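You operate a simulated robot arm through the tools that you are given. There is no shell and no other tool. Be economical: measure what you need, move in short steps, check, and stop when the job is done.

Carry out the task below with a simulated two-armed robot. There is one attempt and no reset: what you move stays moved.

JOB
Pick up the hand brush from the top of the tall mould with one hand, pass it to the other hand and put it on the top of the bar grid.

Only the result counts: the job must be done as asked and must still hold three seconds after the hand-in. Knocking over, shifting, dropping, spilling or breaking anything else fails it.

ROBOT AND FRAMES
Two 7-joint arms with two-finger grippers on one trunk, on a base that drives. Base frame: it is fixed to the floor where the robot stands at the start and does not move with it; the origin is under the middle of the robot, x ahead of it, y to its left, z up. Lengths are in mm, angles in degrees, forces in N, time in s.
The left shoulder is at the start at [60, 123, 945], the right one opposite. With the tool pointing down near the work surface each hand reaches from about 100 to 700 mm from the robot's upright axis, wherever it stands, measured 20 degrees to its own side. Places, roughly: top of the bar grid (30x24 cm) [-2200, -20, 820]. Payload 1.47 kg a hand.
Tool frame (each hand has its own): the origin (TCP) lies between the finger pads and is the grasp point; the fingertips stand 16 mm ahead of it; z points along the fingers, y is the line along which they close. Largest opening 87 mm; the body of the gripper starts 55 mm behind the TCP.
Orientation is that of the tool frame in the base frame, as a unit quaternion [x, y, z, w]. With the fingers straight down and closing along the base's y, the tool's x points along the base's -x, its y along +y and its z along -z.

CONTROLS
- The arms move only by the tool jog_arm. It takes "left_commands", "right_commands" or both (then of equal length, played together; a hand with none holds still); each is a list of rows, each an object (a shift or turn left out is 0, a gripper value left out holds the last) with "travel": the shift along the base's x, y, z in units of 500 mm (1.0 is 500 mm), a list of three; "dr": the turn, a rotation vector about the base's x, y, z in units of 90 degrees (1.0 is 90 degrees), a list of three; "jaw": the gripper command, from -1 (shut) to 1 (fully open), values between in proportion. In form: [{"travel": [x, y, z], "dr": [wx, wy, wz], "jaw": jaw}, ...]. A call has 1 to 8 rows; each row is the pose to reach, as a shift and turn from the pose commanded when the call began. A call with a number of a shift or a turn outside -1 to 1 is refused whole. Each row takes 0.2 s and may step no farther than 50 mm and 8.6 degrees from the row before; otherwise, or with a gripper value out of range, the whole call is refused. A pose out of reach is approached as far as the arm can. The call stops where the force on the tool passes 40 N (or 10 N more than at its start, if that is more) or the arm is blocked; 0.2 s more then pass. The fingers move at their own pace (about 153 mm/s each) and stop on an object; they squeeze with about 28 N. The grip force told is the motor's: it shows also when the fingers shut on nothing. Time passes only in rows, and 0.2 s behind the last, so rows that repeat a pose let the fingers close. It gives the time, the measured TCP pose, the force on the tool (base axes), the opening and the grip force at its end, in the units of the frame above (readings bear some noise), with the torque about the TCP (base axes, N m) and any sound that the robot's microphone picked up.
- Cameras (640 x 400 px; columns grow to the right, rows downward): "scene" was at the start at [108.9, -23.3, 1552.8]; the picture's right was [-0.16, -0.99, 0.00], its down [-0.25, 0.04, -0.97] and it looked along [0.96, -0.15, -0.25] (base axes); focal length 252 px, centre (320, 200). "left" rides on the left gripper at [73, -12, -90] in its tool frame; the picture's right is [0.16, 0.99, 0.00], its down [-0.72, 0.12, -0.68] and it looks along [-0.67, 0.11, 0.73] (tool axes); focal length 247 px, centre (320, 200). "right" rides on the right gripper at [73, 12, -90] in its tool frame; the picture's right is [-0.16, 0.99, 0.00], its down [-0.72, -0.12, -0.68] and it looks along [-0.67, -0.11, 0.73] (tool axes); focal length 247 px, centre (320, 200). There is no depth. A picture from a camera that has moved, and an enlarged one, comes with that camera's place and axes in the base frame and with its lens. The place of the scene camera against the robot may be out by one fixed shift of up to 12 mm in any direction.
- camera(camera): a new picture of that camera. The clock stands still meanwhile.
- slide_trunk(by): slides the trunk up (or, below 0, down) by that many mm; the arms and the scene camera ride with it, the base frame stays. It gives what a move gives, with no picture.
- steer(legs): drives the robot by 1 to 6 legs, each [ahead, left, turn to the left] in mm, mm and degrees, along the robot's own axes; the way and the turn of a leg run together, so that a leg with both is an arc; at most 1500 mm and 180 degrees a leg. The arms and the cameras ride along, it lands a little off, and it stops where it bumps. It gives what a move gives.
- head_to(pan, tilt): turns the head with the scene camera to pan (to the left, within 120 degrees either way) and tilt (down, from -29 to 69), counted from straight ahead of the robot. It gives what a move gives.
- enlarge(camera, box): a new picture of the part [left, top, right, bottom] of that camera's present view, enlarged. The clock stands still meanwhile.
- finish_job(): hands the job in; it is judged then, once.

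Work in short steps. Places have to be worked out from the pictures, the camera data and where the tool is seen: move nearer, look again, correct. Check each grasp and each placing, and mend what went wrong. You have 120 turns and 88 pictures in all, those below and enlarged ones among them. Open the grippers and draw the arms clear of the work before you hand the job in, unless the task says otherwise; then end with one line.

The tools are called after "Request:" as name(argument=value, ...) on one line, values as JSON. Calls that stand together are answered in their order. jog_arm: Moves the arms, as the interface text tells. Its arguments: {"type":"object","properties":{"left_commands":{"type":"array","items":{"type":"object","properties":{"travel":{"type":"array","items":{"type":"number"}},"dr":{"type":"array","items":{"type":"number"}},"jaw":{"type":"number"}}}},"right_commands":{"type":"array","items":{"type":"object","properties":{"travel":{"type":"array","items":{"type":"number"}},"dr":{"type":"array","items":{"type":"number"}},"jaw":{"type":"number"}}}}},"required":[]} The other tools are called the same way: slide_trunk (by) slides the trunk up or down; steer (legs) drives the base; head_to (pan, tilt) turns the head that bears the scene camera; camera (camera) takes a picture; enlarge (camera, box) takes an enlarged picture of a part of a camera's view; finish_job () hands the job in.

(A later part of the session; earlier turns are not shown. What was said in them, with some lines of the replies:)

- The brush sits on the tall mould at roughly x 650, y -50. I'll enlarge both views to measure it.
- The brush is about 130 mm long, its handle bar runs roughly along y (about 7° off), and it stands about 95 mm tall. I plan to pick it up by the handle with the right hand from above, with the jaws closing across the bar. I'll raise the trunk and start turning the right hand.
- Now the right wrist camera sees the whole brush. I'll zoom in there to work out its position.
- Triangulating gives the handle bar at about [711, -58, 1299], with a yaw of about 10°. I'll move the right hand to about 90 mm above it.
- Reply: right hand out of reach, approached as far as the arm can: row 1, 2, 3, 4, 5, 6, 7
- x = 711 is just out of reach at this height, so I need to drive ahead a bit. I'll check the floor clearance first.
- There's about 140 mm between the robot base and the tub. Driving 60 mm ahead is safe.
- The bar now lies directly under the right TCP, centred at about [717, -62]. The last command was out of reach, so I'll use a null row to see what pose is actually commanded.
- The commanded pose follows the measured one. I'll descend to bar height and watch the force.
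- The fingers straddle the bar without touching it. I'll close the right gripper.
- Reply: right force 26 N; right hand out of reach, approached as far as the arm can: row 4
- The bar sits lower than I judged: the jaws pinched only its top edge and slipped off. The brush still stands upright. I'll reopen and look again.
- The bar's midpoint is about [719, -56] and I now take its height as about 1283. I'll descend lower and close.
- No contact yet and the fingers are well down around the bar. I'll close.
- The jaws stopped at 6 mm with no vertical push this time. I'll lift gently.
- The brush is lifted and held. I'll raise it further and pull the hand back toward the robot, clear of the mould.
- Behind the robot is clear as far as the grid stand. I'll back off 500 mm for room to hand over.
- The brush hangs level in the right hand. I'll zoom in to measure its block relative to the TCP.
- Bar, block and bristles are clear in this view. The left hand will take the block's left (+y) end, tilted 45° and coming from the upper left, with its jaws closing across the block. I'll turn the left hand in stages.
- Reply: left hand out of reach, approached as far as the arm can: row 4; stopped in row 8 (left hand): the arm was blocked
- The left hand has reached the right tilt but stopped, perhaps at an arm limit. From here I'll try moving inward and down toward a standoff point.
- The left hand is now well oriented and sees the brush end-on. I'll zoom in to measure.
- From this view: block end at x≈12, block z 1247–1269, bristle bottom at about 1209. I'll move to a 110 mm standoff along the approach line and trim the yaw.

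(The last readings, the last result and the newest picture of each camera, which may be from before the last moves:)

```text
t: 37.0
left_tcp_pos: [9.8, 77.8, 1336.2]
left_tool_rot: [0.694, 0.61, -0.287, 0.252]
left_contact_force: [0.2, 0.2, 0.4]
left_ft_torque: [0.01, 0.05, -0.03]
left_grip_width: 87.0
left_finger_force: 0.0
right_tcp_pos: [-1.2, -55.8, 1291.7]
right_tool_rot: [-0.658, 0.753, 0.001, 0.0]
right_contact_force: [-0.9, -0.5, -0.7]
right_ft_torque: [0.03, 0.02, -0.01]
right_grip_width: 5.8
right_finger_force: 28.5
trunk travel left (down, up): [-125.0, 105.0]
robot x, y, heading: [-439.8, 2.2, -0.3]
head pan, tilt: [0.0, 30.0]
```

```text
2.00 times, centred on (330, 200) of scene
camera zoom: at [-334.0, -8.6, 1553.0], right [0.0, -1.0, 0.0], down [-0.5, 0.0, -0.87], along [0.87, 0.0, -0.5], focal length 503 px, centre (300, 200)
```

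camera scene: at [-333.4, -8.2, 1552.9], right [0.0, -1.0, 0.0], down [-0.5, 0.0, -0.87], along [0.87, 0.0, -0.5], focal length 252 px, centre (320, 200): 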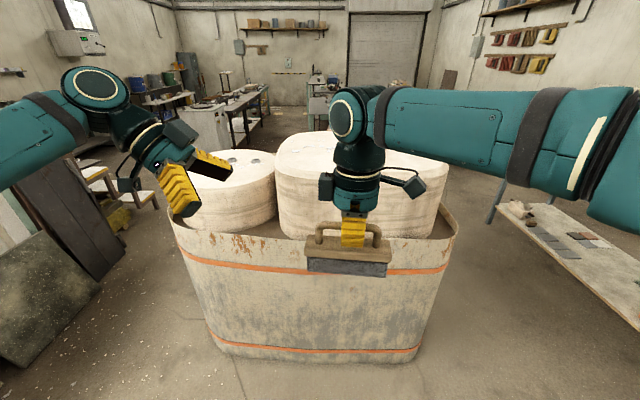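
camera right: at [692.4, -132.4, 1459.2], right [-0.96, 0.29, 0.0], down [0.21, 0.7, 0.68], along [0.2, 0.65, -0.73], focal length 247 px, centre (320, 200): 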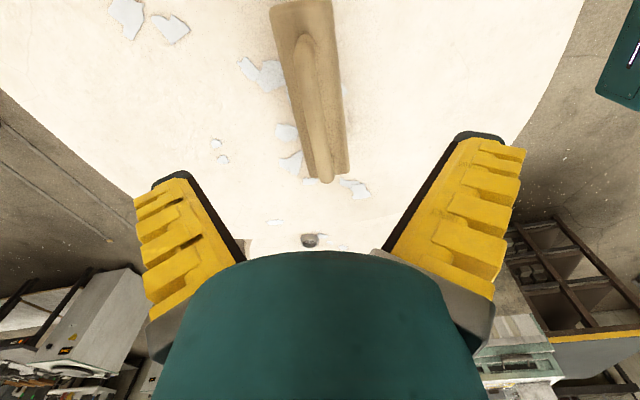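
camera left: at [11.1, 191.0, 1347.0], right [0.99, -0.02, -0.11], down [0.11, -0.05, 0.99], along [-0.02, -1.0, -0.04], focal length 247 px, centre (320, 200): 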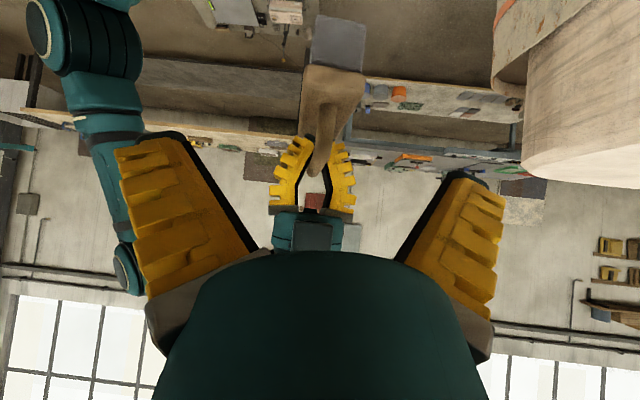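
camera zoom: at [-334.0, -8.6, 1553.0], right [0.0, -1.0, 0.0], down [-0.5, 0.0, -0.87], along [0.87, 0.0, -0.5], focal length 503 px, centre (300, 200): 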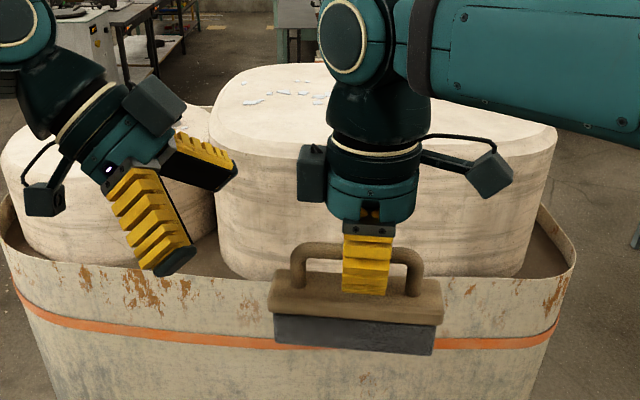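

The alignment looks good. I'll advance about 70% of the way along the approach line and check.

Request:
jog_arm(left_commands=[{"travel": [-0.003, -0.05, -0.052]}, {"travel": [-0.006, -0.08, -0.083]}, {"travel": [-0.008, -0.1, -0.104]}])

Request:
camera(camera="left")

Request:
enlarge(camera="scene", box=[220, 130, 420, 290])

```text
t: 37.8
left_tcp_pos: [7.4, 55.0, 1306.2]
left_tool_rot: [0.692, 0.611, -0.287, 0.256]
left_contact_force: [0.4, 0.2, 0.8]
left_ft_torque: [0.04, 0.03, -0.02]
left_grip_width: 86.9
left_finger_force: 0.0
left hand out of reach, approached as far as the arm can: row 1, 2, 3
right_tcp_pos: [-0.2, -54.1, 1291.9]
right_tool_rot: [-0.658, 0.753, -0.001, 0.0]
right_contact_force: [-0.2, 0.0, -2.4]
right_ft_torque: [0.0, -0.02, -0.02]
right_grip_width: 5.9
right_finger_force: 28.6
trunk travel left (down, up): [-125.0, 105.0]
robot x, y, heading: [-443.3, -0.5, -0.1]
head pan, tilt: [0.0, 30.0]
```

```text
55 pictures are left
camera left: at [7.8, 168.0, 1316.8], right [0.99, -0.01, -0.11], down [0.11, -0.04, 0.99], along [-0.02, -1.0, -0.04], focal length 247 px, centre (320, 200)
```

left: 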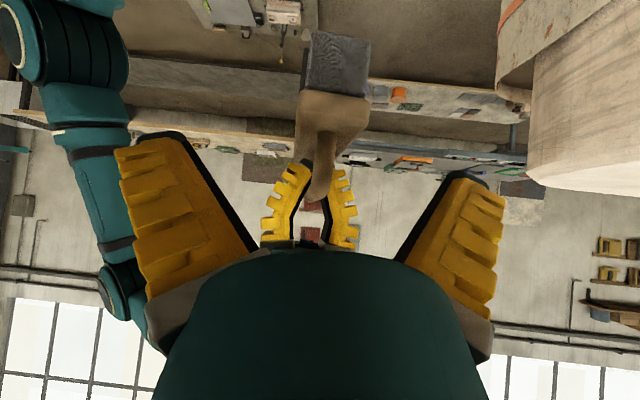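

```text
2.50 times, centred on (320, 210) of scene
camera zoom: at [-334.4, -7.8, 1553.0], right [0.0, -1.0, 0.0], down [-0.5, 0.0, -0.87], along [0.87, 0.0, -0.5], focal length 629 px, centre (320, 175)
```

zoom: 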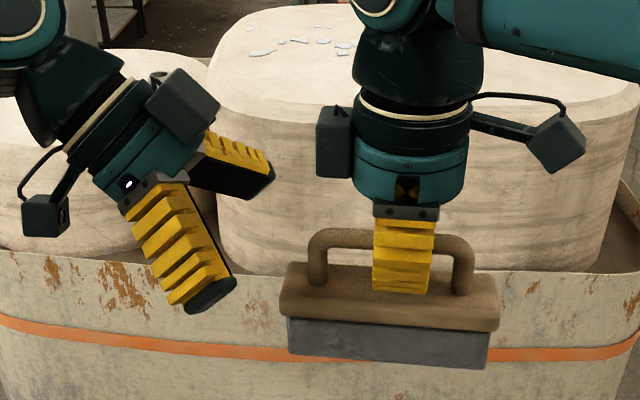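

The left arm reaches no further in this pose, so I'll bring the brush to it with the right hand instead. That's the same relative motion (+y, +z), and I'll start with a bit over half of it.

Request:
jog_arm(right_commands=[{"travel": [0.002, 0.03, 0.027]}, {"travel": [0.004, 0.06, 0.054]}])

Request:
camera(camera="left")

Request:
enlarge(camera="scene", box=[220, 130, 420, 290])

```text
t: 38.4
left_tcp_pos: [8.1, 55.9, 1306.7]
left_tool_rot: [0.692, 0.611, -0.287, 0.256]
left_contact_force: [0.1, -0.1, -0.2]
left_ft_torque: [0.0, 0.02, -0.04]
left_grip_width: 86.9
left_finger_force: 0.0
right_tcp_pos: [1.4, -22.4, 1318.2]
right_tool_rot: [-0.658, 0.753, 0.0, 0.0]
right_contact_force: [0.3, -0.2, -1.8]
right_ft_torque: [-0.02, 0.01, 0.01]
right_grip_width: 6.0
right_finger_force: 27.8
trunk travel left (down, up): [-125.0, 105.0]
robot x, y, heading: [-441.0, 0.8, -0.4]
head pan, tilt: [0.0, 30.0]
```

```text
53 pictures are left
camera left: at [8.2, 169.0, 1316.8], right [0.99, -0.01, -0.11], down [0.11, -0.04, 0.99], along [-0.02, -1.0, -0.04], focal length 247 px, centre (320, 200)
```

left: 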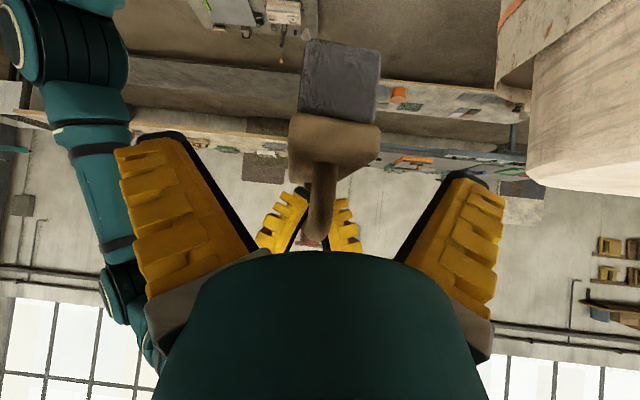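

```text
2.50 times, centred on (320, 210) of scene
camera zoom: at [-334.0, -6.9, 1553.0], right [0.0, -1.0, 0.0], down [-0.5, 0.0, -0.87], along [0.87, 0.0, -0.5], focal length 629 px, centre (320, 175)
```

zoom: 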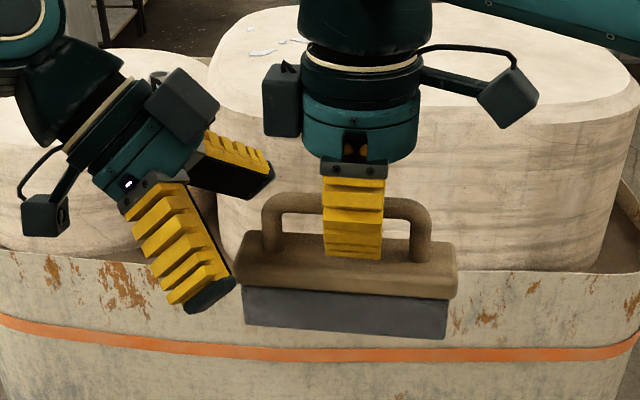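

The geometry is consistent: the block end is at about y 58, z 1285. To keep the two hands' side boxes apart I'll use a shallower overlap of about 14 mm, moving the brush +13 mm in y and +19 mm in z.

Request:
jog_arm(right_commands=[{"travel": [0, 0.012, 0.019]}, {"travel": [0, 0.026, 0.038]}])

Request:
camera(camera="left")

Request:
enlarge(camera="scene", box=[220, 130, 420, 290])

```text
t: 39.0
left_tcp_pos: [7.2, 55.8, 1307.8]
left_tool_rot: [0.693, 0.61, -0.288, 0.256]
left_contact_force: [0.4, 0.0, 0.3]
left_ft_torque: [0.0, 0.02, 0.01]
left_grip_width: 87.1
left_finger_force: 0.0
right_tcp_pos: [1.7, -10.7, 1337.6]
right_tool_rot: [-0.658, 0.753, 0.001, 0.0]
right_contact_force: [-0.5, -0.5, -1.0]
right_ft_torque: [-0.06, 0.0, 0.02]
right_grip_width: 5.9
right_finger_force: 28.0
trunk travel left (down, up): [-125.0, 105.0]
robot x, y, heading: [-440.5, -0.5, 0.0]
head pan, tilt: [0.0, 30.0]
```

```text
51 pictures are left
camera left: at [8.1, 168.7, 1316.9], right [0.99, -0.01, -0.11], down [0.11, -0.04, 0.99], along [-0.02, -1.0, -0.04], focal length 247 px, centre (320, 200)
```

left: 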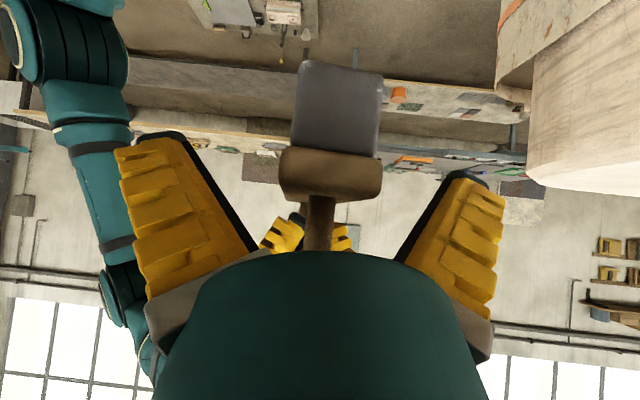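

```text
2.50 times, centred on (320, 210) of scene
camera zoom: at [-334.1, -7.2, 1553.0], right [0.0, -1.0, 0.0], down [-0.5, 0.0, -0.87], along [0.87, 0.0, -0.5], focal length 629 px, centre (320, 175)
```

zoom: 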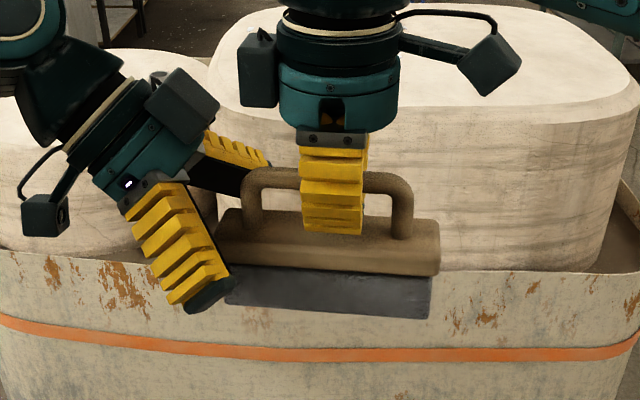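

The block end sits between the left jaws: overlap about 14 mm, centred in x, about 5 mm below the TCP. I'll close the left gripper.

Request:
jog_arm(left_commands=[{"jaw": -0.2}, {"jaw": -1}, {"jaw": -1}, {"jaw": -1}, {"jaw": -1}])

Request:
camera(camera="left")

Request:
enlarge(camera="scene", box=[220, 130, 420, 290])

```text
t: 40.1
left_tcp_pos: [8.5, 54.4, 1307.2]
left_tool_rot: [0.692, 0.611, -0.287, 0.256]
left_contact_force: [3.8, -0.4, 0.2]
left_ft_torque: [0.02, 0.13, 0.15]
left_grip_width: 41.9
left_finger_force: 28.2
right_tcp_pos: [1.5, -11.2, 1337.8]
right_tool_rot: [-0.658, 0.753, 0.0, 0.0]
right_contact_force: [-2.6, 0.2, -1.3]
right_ft_torque: [0.02, -0.03, 0.02]
right_grip_width: 6.0
right_finger_force: 28.4
trunk travel left (down, up): [-125.0, 105.0]
robot x, y, heading: [-438.8, 2.1, 0.1]
head pan, tilt: [0.0, 30.0]
```

```text
49 pictures are left
camera left: at [8.2, 168.7, 1316.9], right [0.99, -0.01, -0.11], down [0.11, -0.04, 0.99], along [-0.02, -1.0, -0.04], focal length 247 px, centre (320, 200)
```

left: 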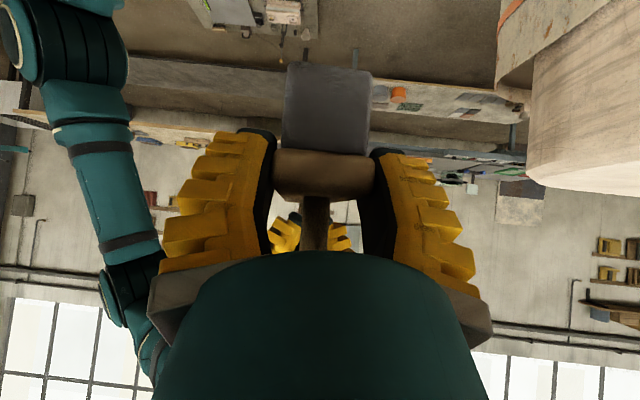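

```text
2.50 times, centred on (320, 210) of scene
camera zoom: at [-334.1, -7.3, 1553.0], right [0.0, -1.0, 0.0], down [-0.5, 0.0, -0.87], along [0.87, 0.0, -0.5], focal length 629 px, centre (320, 175)
```

zoom: 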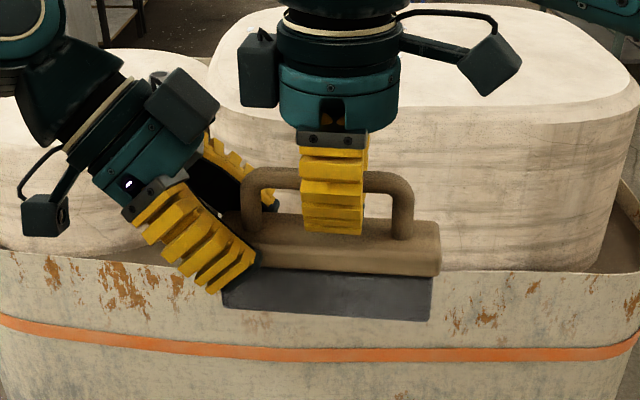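

The left hand grips the block firmly (41.9 mm, 28 N). I'll open the right hand, then raise it clear.

Request:
jog_arm(right_commands=[{"jaw": 0.2}, {"jaw": 0.6}, {"jaw": 0.6}])

Request:
jog_arm(right_commands=[{"travel": [0, -0.01, 0.05]}, {"travel": [0, -0.05, 0.12]}, {"travel": [0, -0.13, 0.16]}, {"travel": [0, -0.22, 0.16]}, {"travel": [0, -0.31, 0.16]}, {"travel": [0, -0.4, 0.14]}])

Request:
camera(camera="scene")

```text
t: 41.0
left_tcp_pos: [8.1, 55.8, 1306.3]
left_tool_rot: [0.692, 0.61, -0.288, 0.256]
left_contact_force: [0.5, 0.1, 0.0]
left_ft_torque: [0.08, -0.01, 0.04]
left_grip_width: 41.7
left_finger_force: 27.5
right_tcp_pos: [0.8, -11.3, 1337.4]
right_tool_rot: [-0.658, 0.753, 0.0, 0.0]
right_contact_force: [-0.3, 0.2, -0.6]
right_ft_torque: [-0.01, 0.01, 0.03]
right_grip_width: 73.1
right_finger_force: 2.1
trunk travel left (down, up): [-125.0, 105.0]
robot x, y, heading: [-440.6, -0.2, -0.3]
head pan, tilt: [0.0, 30.0]
```

```text
t: 42.4
left_tcp_pos: [7.7, 54.6, 1307.5]
left_tool_rot: [0.693, 0.61, -0.287, 0.255]
left_contact_force: [-0.2, 0.5, 0.1]
left_ft_torque: [0.13, -0.01, -0.02]
left_grip_width: 41.8
left_finger_force: 28.1
right_tcp_pos: [0.0, -214.0, 1407.9]
right_tool_rot: [-0.659, 0.752, 0.001, 0.0]
right_contact_force: [-0.1, -0.1, -0.9]
right_ft_torque: [0.04, 0.02, 0.02]
right_grip_width: 73.5
right_finger_force: 2.7
trunk travel left (down, up): [-125.0, 105.0]
robot x, y, heading: [-444.2, 0.1, -0.1]
head pan, tilt: [0.0, 30.0]
```

```text
47 pictures are left
camera scene: at [-334.3, -8.6, 1553.0], right [0.0, -1.0, 0.0], down [-0.5, 0.0, -0.87], along [0.87, 0.0, -0.5], focal length 252 px, centre (320, 200)
```

scene: 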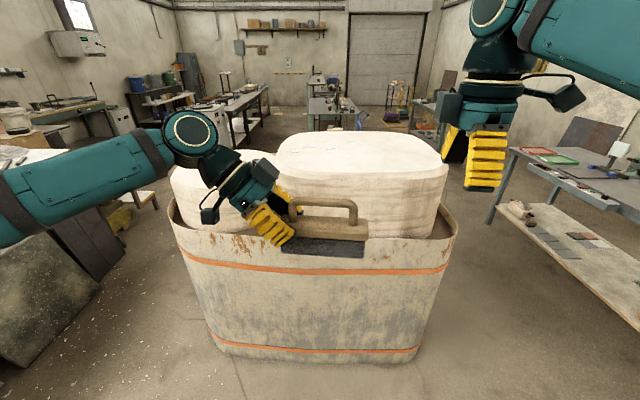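

The transfer is done. I'll turn the robot 180° in place and look at the grid.

Request:
steer(legs=[[0, 0, 180]])

Request:
camera(camera="scene")

```text
t: 50.1
left_tcp_pos: [-891.7, -43.2, 1306.0]
left_tool_rot: [-0.604, 0.698, 0.252, 0.29]
left_contact_force: [-0.4, -0.5, 0.8]
left_ft_torque: [-0.1, -0.01, -0.01]
left_grip_width: 41.9
left_finger_force: 28.2
right_tcp_pos: [-880.3, 223.2, 1408.0]
right_tool_rot: [0.759, 0.651, 0.0, 0.0]
right_contact_force: [0.1, -0.4, 0.6]
right_ft_torque: [-0.02, -0.01, 0.0]
right_grip_width: 73.0
right_finger_force: 2.2
trunk travel left (down, up): [-125.0, 105.0]
robot x, y, heading: [-443.5, 1.6, 178.7]
head pan, tilt: [0.0, 30.0]
```

```text
46 pictures are left
camera scene: at [-535.2, -5.0, 1553.0], right [0.02, 1.0, 0.0], down [0.5, -0.01, -0.87], along [-0.87, 0.02, -0.5], focal length 252 px, centre (320, 200)
```

scene: 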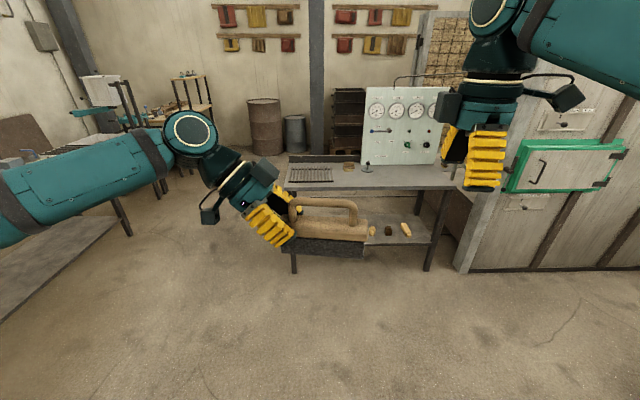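

The grid lies at the near-left part of the bench and the way is clear. I'll tuck the right hand back and drive closer, keeping the grid ahead and to the left.

Request:
jog_arm(right_commands=[{"travel": [0.08, 0.03, 0]}, {"travel": [0.16, 0.06, 0]}, {"travel": [0.24, 0.09, 0]}])

Request:
steer(legs=[[850, -90, 1.3]])

Request:
head_to(pan=20, tilt=40)

Request:
camera(camera="scene")

```text
t: 50.9
left_tcp_pos: [-890.1, -43.1, 1307.2]
left_tool_rot: [-0.604, 0.699, 0.253, 0.288]
left_contact_force: [0.3, 0.1, 0.5]
left_ft_torque: [-0.1, 0.0, 0.03]
left_grip_width: 41.9
left_finger_force: 28.2
right_tcp_pos: [-759.1, 268.7, 1406.7]
right_tool_rot: [0.759, 0.651, -0.001, 0.0]
right_contact_force: [-0.4, 0.0, -0.1]
right_ft_torque: [0.01, 0.03, -0.02]
right_grip_width: 73.1
right_finger_force: 2.8
trunk travel left (down, up): [-125.0, 105.0]
robot x, y, heading: [-443.0, 3.0, 178.7]
head pan, tilt: [0.0, 30.0]
```

```text
t: 55.4
left_tcp_pos: [-1745.7, 43.0, 1306.4]
left_tool_rot: [-0.613, 0.69, 0.256, 0.286]
left_contact_force: [0.1, -0.1, 0.2]
left_ft_torque: [-0.06, -0.02, -0.01]
left_grip_width: 41.8
left_finger_force: 28.0
right_tcp_pos: [-1624.9, 357.2, 1408.4]
right_tool_rot: [0.75, 0.662, 0.0, 0.0]
right_contact_force: [-0.5, 0.8, 0.5]
right_ft_torque: [-0.01, -0.02, -0.01]
right_grip_width: 73.4
right_finger_force: 2.1
trunk travel left (down, up): [-125.0, 105.0]
robot x, y, heading: [-1296.7, 100.0, -179.7]
head pan, tilt: [0.0, 30.0]
```

```text
t: 56.3
left_tcp_pos: [-1745.9, 41.4, 1306.0]
left_tool_rot: [-0.614, 0.69, 0.256, 0.286]
left_contact_force: [-1.1, -0.2, -0.2]
left_ft_torque: [-0.07, -0.01, 0.0]
left_grip_width: 41.7
left_finger_force: 28.1
right_tcp_pos: [-1624.2, 357.7, 1408.3]
right_tool_rot: [0.75, 0.662, 0.001, 0.0]
right_contact_force: [0.8, 0.4, -0.7]
right_ft_torque: [0.0, -0.02, 0.01]
right_grip_width: 73.0
right_finger_force: 2.5
trunk travel left (down, up): [-125.0, 105.0]
robot x, y, heading: [-1300.5, 98.3, -179.5]
head pan, tilt: [20.0, 40.0]
```

```text
45 pictures are left
camera scene: at [-1380.3, 61.3, 1537.7], right [-0.35, 0.94, 0.0], down [0.6, 0.22, -0.77], along [-0.72, -0.27, -0.64], focal length 252 px, centre (320, 200)
```

scene: 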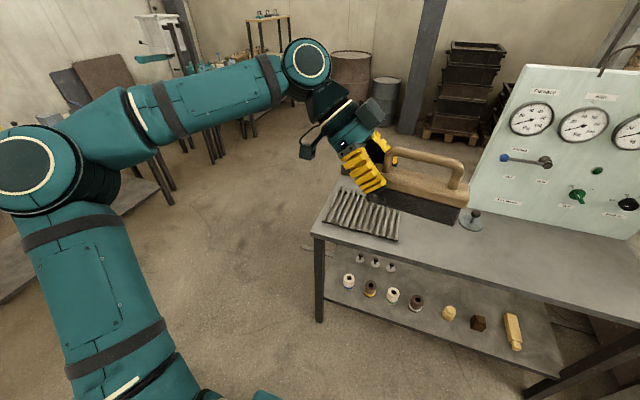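

The grid's front edge is at x≈-2066 and it spans y from -185 to 114. The brush bottom sits about 54 mm below the left TCP. Before nearing the bench I'll lower the trunk and test that the left arm can reach the placing posture.

Request:
slide_trunk(by=-120)

Request:
jog_arm(left_commands=[{"travel": [-0.03, -0.04, -0.06]}, {"travel": [-0.06, -0.08, -0.12]}, {"travel": [-0.09, -0.12, -0.18]}, {"travel": [-0.12, -0.16, -0.24]}, {"travel": [-0.15, -0.2, -0.3]}, {"travel": [-0.18, -0.23, -0.36]}, {"travel": [-0.18, -0.23, -0.43]}, {"travel": [-0.18, -0.23, -0.48]}])

Request:
camera(camera="scene")

```text
t: 57.8
left_tcp_pos: [-1745.9, 42.1, 1186.7]
left_tool_rot: [-0.614, 0.69, 0.257, 0.286]
left_contact_force: [0.6, 0.4, 0.6]
left_ft_torque: [-0.06, 0.0, -0.02]
left_grip_width: 41.6
left_finger_force: 28.2
right_tcp_pos: [-1623.5, 357.2, 1288.4]
right_tool_rot: [0.75, 0.661, -0.001, 0.0]
right_contact_force: [0.8, -0.2, -0.1]
right_ft_torque: [0.03, -0.02, 0.04]
right_grip_width: 73.0
right_finger_force: 3.1
trunk travel left (down, up): [-5.0, 225.0]
robot x, y, heading: [-1300.7, 97.2, -179.8]
head pan, tilt: [20.0, 40.0]
```

```text
t: 59.6
left_tcp_pos: [-1836.0, -72.4, 946.2]
left_tool_rot: [-0.614, 0.69, 0.256, 0.286]
left_contact_force: [1.0, 0.2, 0.3]
left_ft_torque: [-0.08, -0.01, -0.01]
left_grip_width: 42.0
left_finger_force: 28.1
right_tcp_pos: [-1624.0, 357.2, 1287.1]
right_tool_rot: [0.75, 0.661, 0.001, 0.0]
right_contact_force: [0.7, 0.3, 0.5]
right_ft_torque: [0.03, 0.07, 0.01]
right_grip_width: 73.1
right_finger_force: 2.0
trunk travel left (down, up): [-5.0, 225.0]
robot x, y, heading: [-1293.9, 98.2, -179.8]
head pan, tilt: [20.0, 40.0]
```

```text
44 pictures are left
camera scene: at [-1380.6, 61.0, 1417.6], right [-0.35, 0.94, 0.0], down [0.6, 0.22, -0.77], along [-0.72, -0.27, -0.64], focal length 252 px, centre (320, 200)
```

scene: 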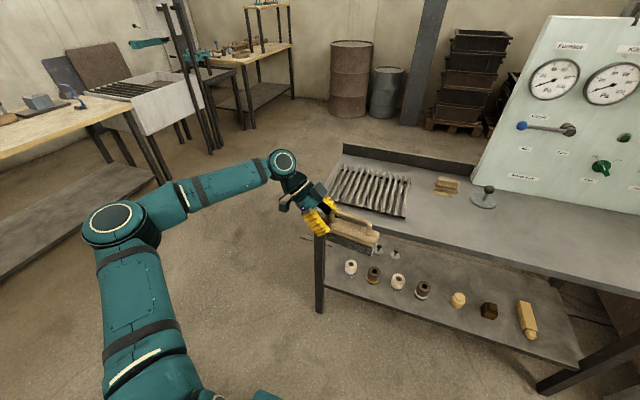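

The posture is reachable with the arm clear. I'll zoom in on the grid to locate it before driving in.

Request:
enlarge(camera="scene", box=[270, 130, 510, 280])

```text
2.67 times, centred on (390, 205) of scene
camera zoom: at [-1380.6, 61.0, 1417.6], right [-0.35, 0.94, 0.0], down [0.6, 0.22, -0.77], along [-0.72, -0.27, -0.64], focal length 671 px, centre (133, 187)
```

zoom: 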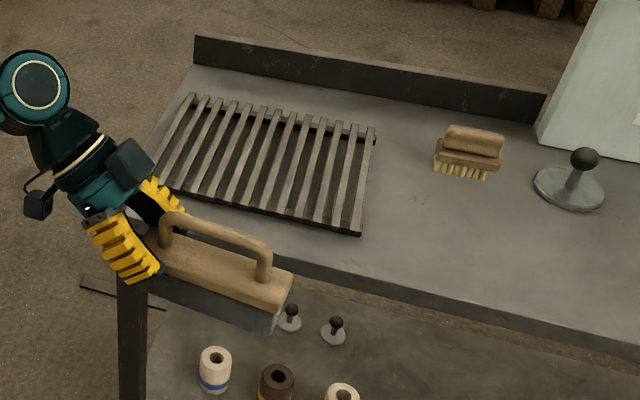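

The grid spans x from -2312 to -2067 and y from -182 to 112, so its centre is about [-2192, -30]. I'll drive 330 mm ahead with the brush about 70 mm above the grid.

Request:
steer(legs=[[330, 0, 0]])

Request:
camera(camera="scene")

Request:
camera(camera="left")

```text
t: 61.7
left_tcp_pos: [-2166.5, -75.7, 947.8]
left_tool_rot: [-0.615, 0.689, 0.257, 0.286]
left_contact_force: [-1.5, 0.5, 0.3]
left_ft_torque: [-0.09, -0.02, 0.01]
left_grip_width: 41.9
left_finger_force: 27.9
right_tcp_pos: [-1954.5, 354.3, 1286.9]
right_tool_rot: [0.75, 0.662, 0.0, 0.001]
right_contact_force: [0.0, 0.9, -0.8]
right_ft_torque: [0.0, -0.04, 0.03]
right_grip_width: 73.1
right_finger_force: 2.3
trunk travel left (down, up): [-5.0, 225.0]
robot x, y, heading: [-1629.0, 95.3, -179.6]
head pan, tilt: [20.0, 40.0]
```

```text
42 pictures are left
camera scene: at [-1710.2, 58.9, 1417.5], right [-0.35, 0.94, 0.0], down [0.6, 0.22, -0.77], along [-0.72, -0.27, -0.64], focal length 252 px, centre (320, 200)
```

scene: 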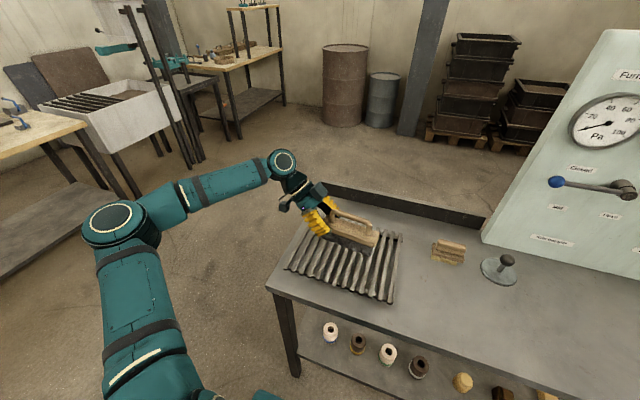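

```text
41 pictures are left
camera left: at [-2169.0, -193.4, 957.1], right [-0.99, 0.0, -0.11], down [-0.11, 0.04, 0.99], along [0.01, 1.0, -0.04], focal length 247 px, centre (320, 200)
```

left: 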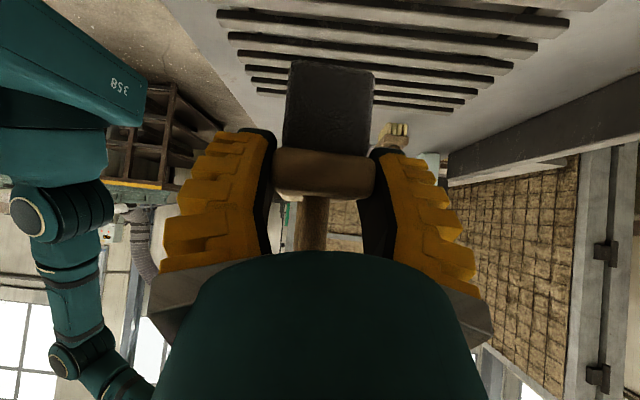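

The brush is above the grid. I'll move 30 mm further in, lower it to about 25 mm above the bars, and look.

Request:
jog_arm(left_commands=[{"travel": [-0.04, -0.01, 0]}, {"travel": [-0.06, -0.012, -0.04]}, {"travel": [-0.06, -0.012, -0.09]}])

Request:
enlarge(camera="scene", box=[250, 140, 450, 310])

Request:
camera(camera="left")

```text
t: 62.5
left_tcp_pos: [-2195.3, -82.1, 901.5]
left_tool_rot: [-0.614, 0.69, 0.256, 0.286]
left_contact_force: [-0.1, 0.0, -0.4]
left_ft_torque: [-0.1, 0.01, 0.01]
left_grip_width: 42.0
left_finger_force: 27.7
right_tcp_pos: [-1954.0, 354.9, 1288.0]
right_tool_rot: [0.749, 0.662, 0.0, -0.001]
right_contact_force: [0.3, 0.3, -0.1]
right_ft_torque: [0.02, 0.0, 0.02]
right_grip_width: 73.1
right_finger_force: 2.5
trunk travel left (down, up): [-5.0, 225.0]
robot x, y, heading: [-1625.4, 99.0, -179.6]
head pan, tilt: [20.0, 40.0]
```

```text
2.35 times, centred on (350, 225) of scene
camera zoom: at [-1709.6, 58.7, 1417.6], right [-0.35, 0.94, 0.0], down [0.6, 0.22, -0.77], along [-0.72, -0.27, -0.64], focal length 592 px, centre (249, 141)
```

zoom: 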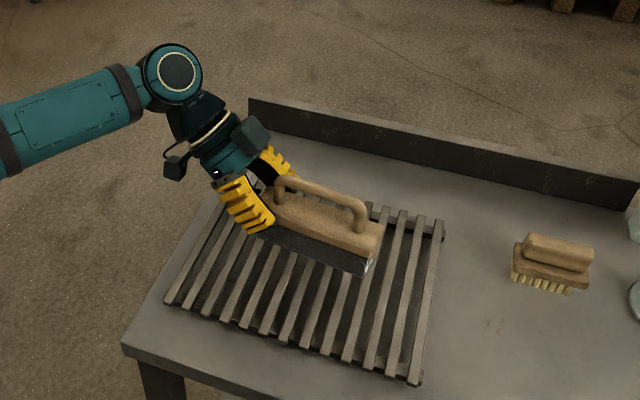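

```text
39 pictures are left
camera left: at [-2198.6, -199.9, 911.6], right [-0.99, 0.0, -0.11], down [-0.11, 0.04, 0.99], along [0.01, 1.0, -0.04], focal length 247 px, centre (320, 200)
```

left: 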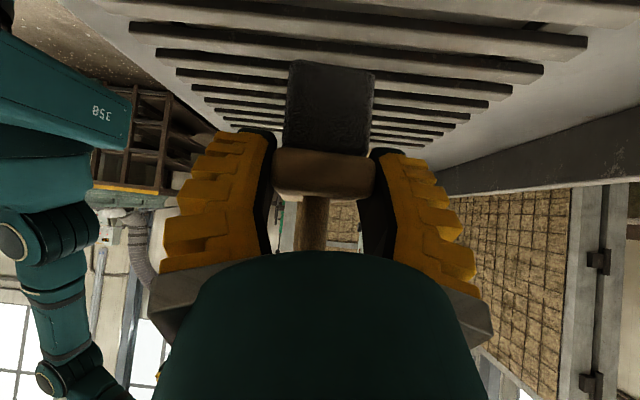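

It's well centred. I'll lower it in small steps and watch for contact force.

Request:
jog_arm(left_commands=[{"travel": [0, 0, -0.016]}, {"travel": [0, 0, -0.032]}, {"travel": [0, 0, -0.04]}])

Request:
enlarge(camera="left", box=[220, 20, 440, 220])

```text
t: 63.3
left_tcp_pos: [-2196.3, -82.6, 881.6]
left_tool_rot: [-0.614, 0.69, 0.257, 0.287]
left_contact_force: [0.4, -0.2, 0.2]
left_ft_torque: [-0.05, 0.01, -0.03]
left_grip_width: 42.1
left_finger_force: 27.7
right_tcp_pos: [-1953.7, 354.2, 1287.6]
right_tool_rot: [0.75, 0.662, 0.0, 0.0]
right_contact_force: [0.4, 0.0, 0.2]
right_ft_torque: [-0.01, -0.02, -0.01]
right_grip_width: 73.1
right_finger_force: 2.2
trunk travel left (down, up): [-5.0, 225.0]
robot x, y, heading: [-1628.5, 98.9, -179.6]
head pan, tilt: [20.0, 40.0]
```

```text
2.00 times, centred on (330, 120) of left
camera zoom: at [-2198.5, -200.0, 891.9], right [-0.99, 0.0, -0.11], down [-0.11, 0.04, 0.99], along [0.01, 1.0, -0.04], focal length 494 px, centre (300, 360)
```

zoom: 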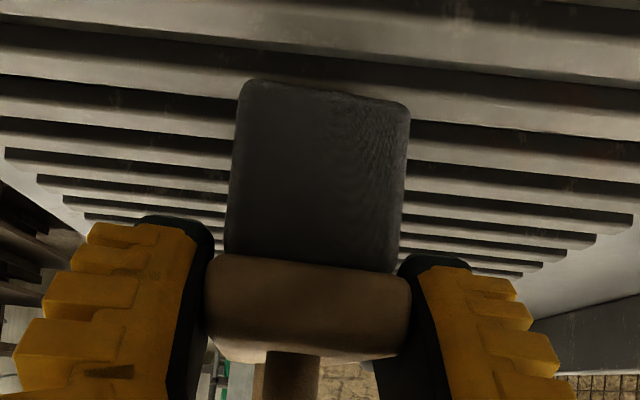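

It's close to the bars and not yet in contact. I'll continue down in small steps.

Request:
jog_arm(left_commands=[{"travel": [0, 0, -0.006]}, {"travel": [0, 0, -0.012]}])

Request:
jog_arm(left_commands=[{"travel": [0, 0, -0.004]}, {"travel": [0, 0, -0.008]}])

```text
t: 63.9
left_tcp_pos: [-2195.3, -83.0, 875.1]
left_tool_rot: [-0.614, 0.689, 0.257, 0.286]
left_contact_force: [0.2, -0.5, 0.4]
left_ft_torque: [-0.1, 0.01, 0.01]
left_grip_width: 41.8
left_finger_force: 28.8
right_tcp_pos: [-1952.9, 354.2, 1287.2]
right_tool_rot: [0.749, 0.662, 0.0, 0.001]
right_contact_force: [-1.0, -0.3, 0.0]
right_ft_torque: [0.0, 0.0, 0.03]
right_grip_width: 73.0
right_finger_force: 2.4
trunk travel left (down, up): [-5.0, 225.0]
robot x, y, heading: [-1627.6, 98.2, -179.6]
head pan, tilt: [20.0, 40.0]
```

```text
t: 64.5
left_tcp_pos: [-2193.8, -82.4, 873.4]
left_tool_rot: [-0.614, 0.689, 0.258, 0.285]
left_contact_force: [0.4, -0.9, 5.4]
left_ft_torque: [-0.2, 0.17, 0.03]
left_grip_width: 42.0
left_finger_force: 28.3
right_tcp_pos: [-1953.6, 355.1, 1288.6]
right_tool_rot: [0.749, 0.662, 0.001, -0.001]
right_contact_force: [-0.2, 0.2, 0.2]
right_ft_torque: [0.01, 0.0, 0.02]
right_grip_width: 73.3
right_finger_force: 2.3
trunk travel left (down, up): [-5.0, 225.0]
robot x, y, heading: [-1624.4, 97.5, -179.5]
head pan, tilt: [20.0, 40.0]
```

There's light contact of 5.4 N, so the brush is on the bars. I'll check quickly and then open the left hand.

Request:
enlarge(camera="scene", box=[270, 170, 430, 280])

Request:
jog_arm(left_commands=[{"jaw": 0.1}, {"jaw": 0.3}, {"jaw": 0.6}, {"jaw": 0.9}, {"jaw": 1}])

Request:
camera(camera="left")

Request:
enlarge(camera="scene", box=[270, 170, 430, 280])

```text
3.64 times, centred on (350, 225) of scene
camera zoom: at [-1708.8, 59.0, 1417.8], right [-0.35, 0.94, 0.0], down [0.6, 0.22, -0.77], along [-0.72, -0.27, -0.64], focal length 915 px, centre (211, 109)
```

zoom: 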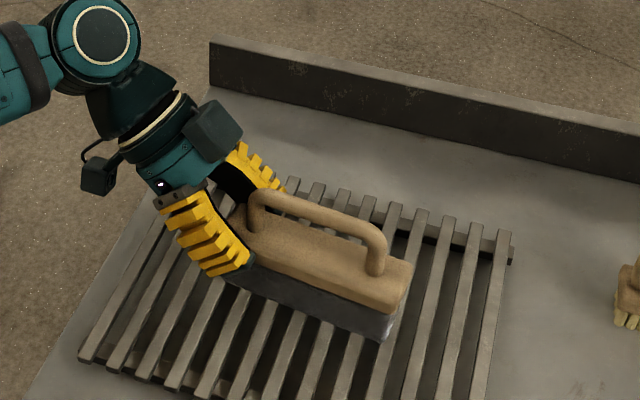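

```text
t: 65.7
left_tcp_pos: [-2194.8, -82.7, 872.6]
left_tool_rot: [-0.614, 0.69, 0.256, 0.286]
left_contact_force: [0.3, -0.1, 0.0]
left_ft_torque: [-0.02, 0.0, 0.0]
left_grip_width: 86.9
left_finger_force: 0.1
right_tcp_pos: [-1954.1, 354.3, 1287.9]
right_tool_rot: [0.749, 0.662, 0.0, 0.0]
right_contact_force: [0.3, -0.2, -0.3]
right_ft_torque: [0.0, -0.04, 0.01]
right_grip_width: 73.1
right_finger_force: 3.2
trunk travel left (down, up): [-5.0, 225.0]
robot x, y, heading: [-1627.1, 96.2, -179.7]
head pan, tilt: [20.0, 40.0]
```

```text
36 pictures are left
camera left: at [-2198.3, -199.7, 882.4], right [-0.99, 0.0, -0.11], down [-0.11, 0.04, 0.99], along [0.01, 1.0, -0.04], focal length 247 px, centre (320, 200)
```

left: 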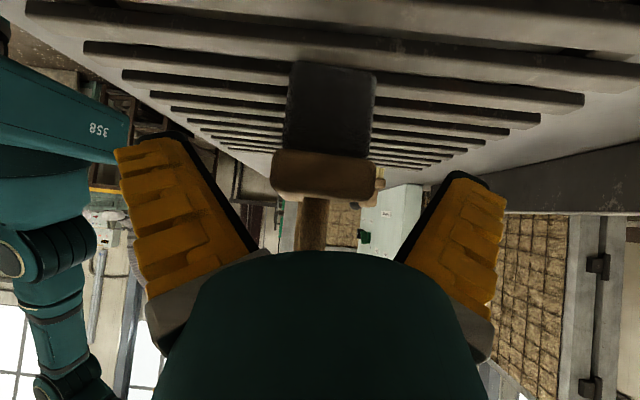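

```text
3.64 times, centred on (350, 225) of scene
camera zoom: at [-1709.2, 58.9, 1417.6], right [-0.35, 0.94, 0.0], down [0.6, 0.22, -0.77], along [-0.72, -0.27, -0.64], focal length 915 px, centre (211, 109)
```

zoom: 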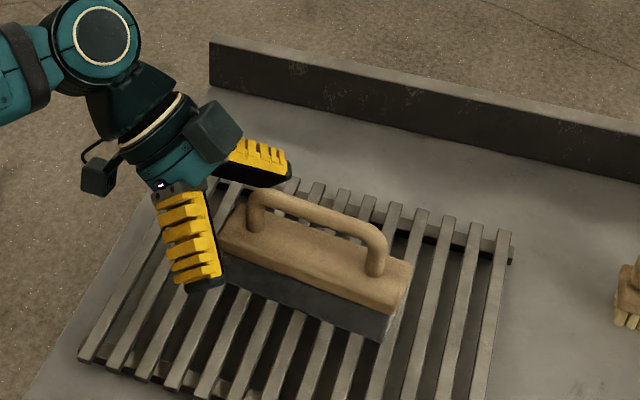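

The brush rests flat on the grid. I'll draw the left hand back along its approach line, up and to the left.

Request:
jog_arm(left_commands=[{"travel": [0, -0.05, 0.05]}, {"travel": [0, -0.11, 0.11]}, {"travel": [0, -0.17, 0.18]}, {"travel": [0.02, -0.22, 0.26]}, {"travel": [0.06, -0.24, 0.34]}])

Request:
camera(camera="scene")

```text
t: 66.9
left_tcp_pos: [-2164.1, -200.5, 1043.7]
left_tool_rot: [-0.614, 0.689, 0.257, 0.286]
left_contact_force: [0.3, -0.2, 0.2]
left_ft_torque: [-0.03, 0.03, 0.0]
left_grip_width: 87.1
left_finger_force: 0.1
right_tcp_pos: [-1951.8, 354.3, 1288.2]
right_tool_rot: [0.75, 0.662, 0.0, 0.0]
right_contact_force: [-1.1, 0.8, -0.3]
right_ft_torque: [-0.03, 0.02, -0.01]
right_grip_width: 73.3
right_finger_force: 2.6
trunk travel left (down, up): [-5.0, 225.0]
robot x, y, heading: [-1623.3, 98.4, -179.6]
head pan, tilt: [20.0, 40.0]
```

```text
34 pictures are left
camera scene: at [-1708.6, 59.2, 1417.7], right [-0.35, 0.94, 0.0], down [0.6, 0.22, -0.77], along [-0.72, -0.27, -0.64], focal length 252 px, centre (320, 200)
```

scene: 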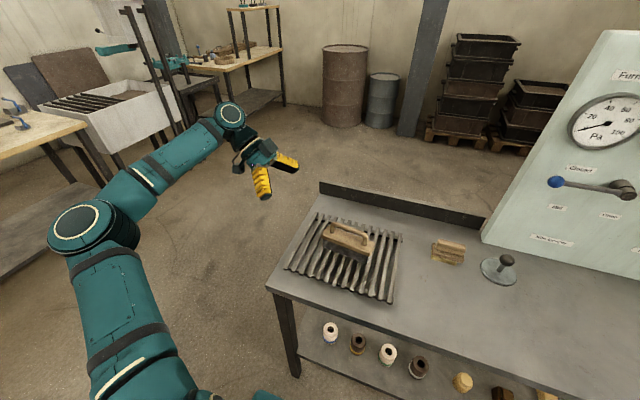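

The brush stands on the grid, both grippers are open, and both arms are clear of the work. I'll hand in.

Request:
finish_job()

```text
The job is handed in.
```

The hand brush was picked up from the tall mould with the right hand, passed to the left, and placed flat on top of the bar grid; the job is handed in.
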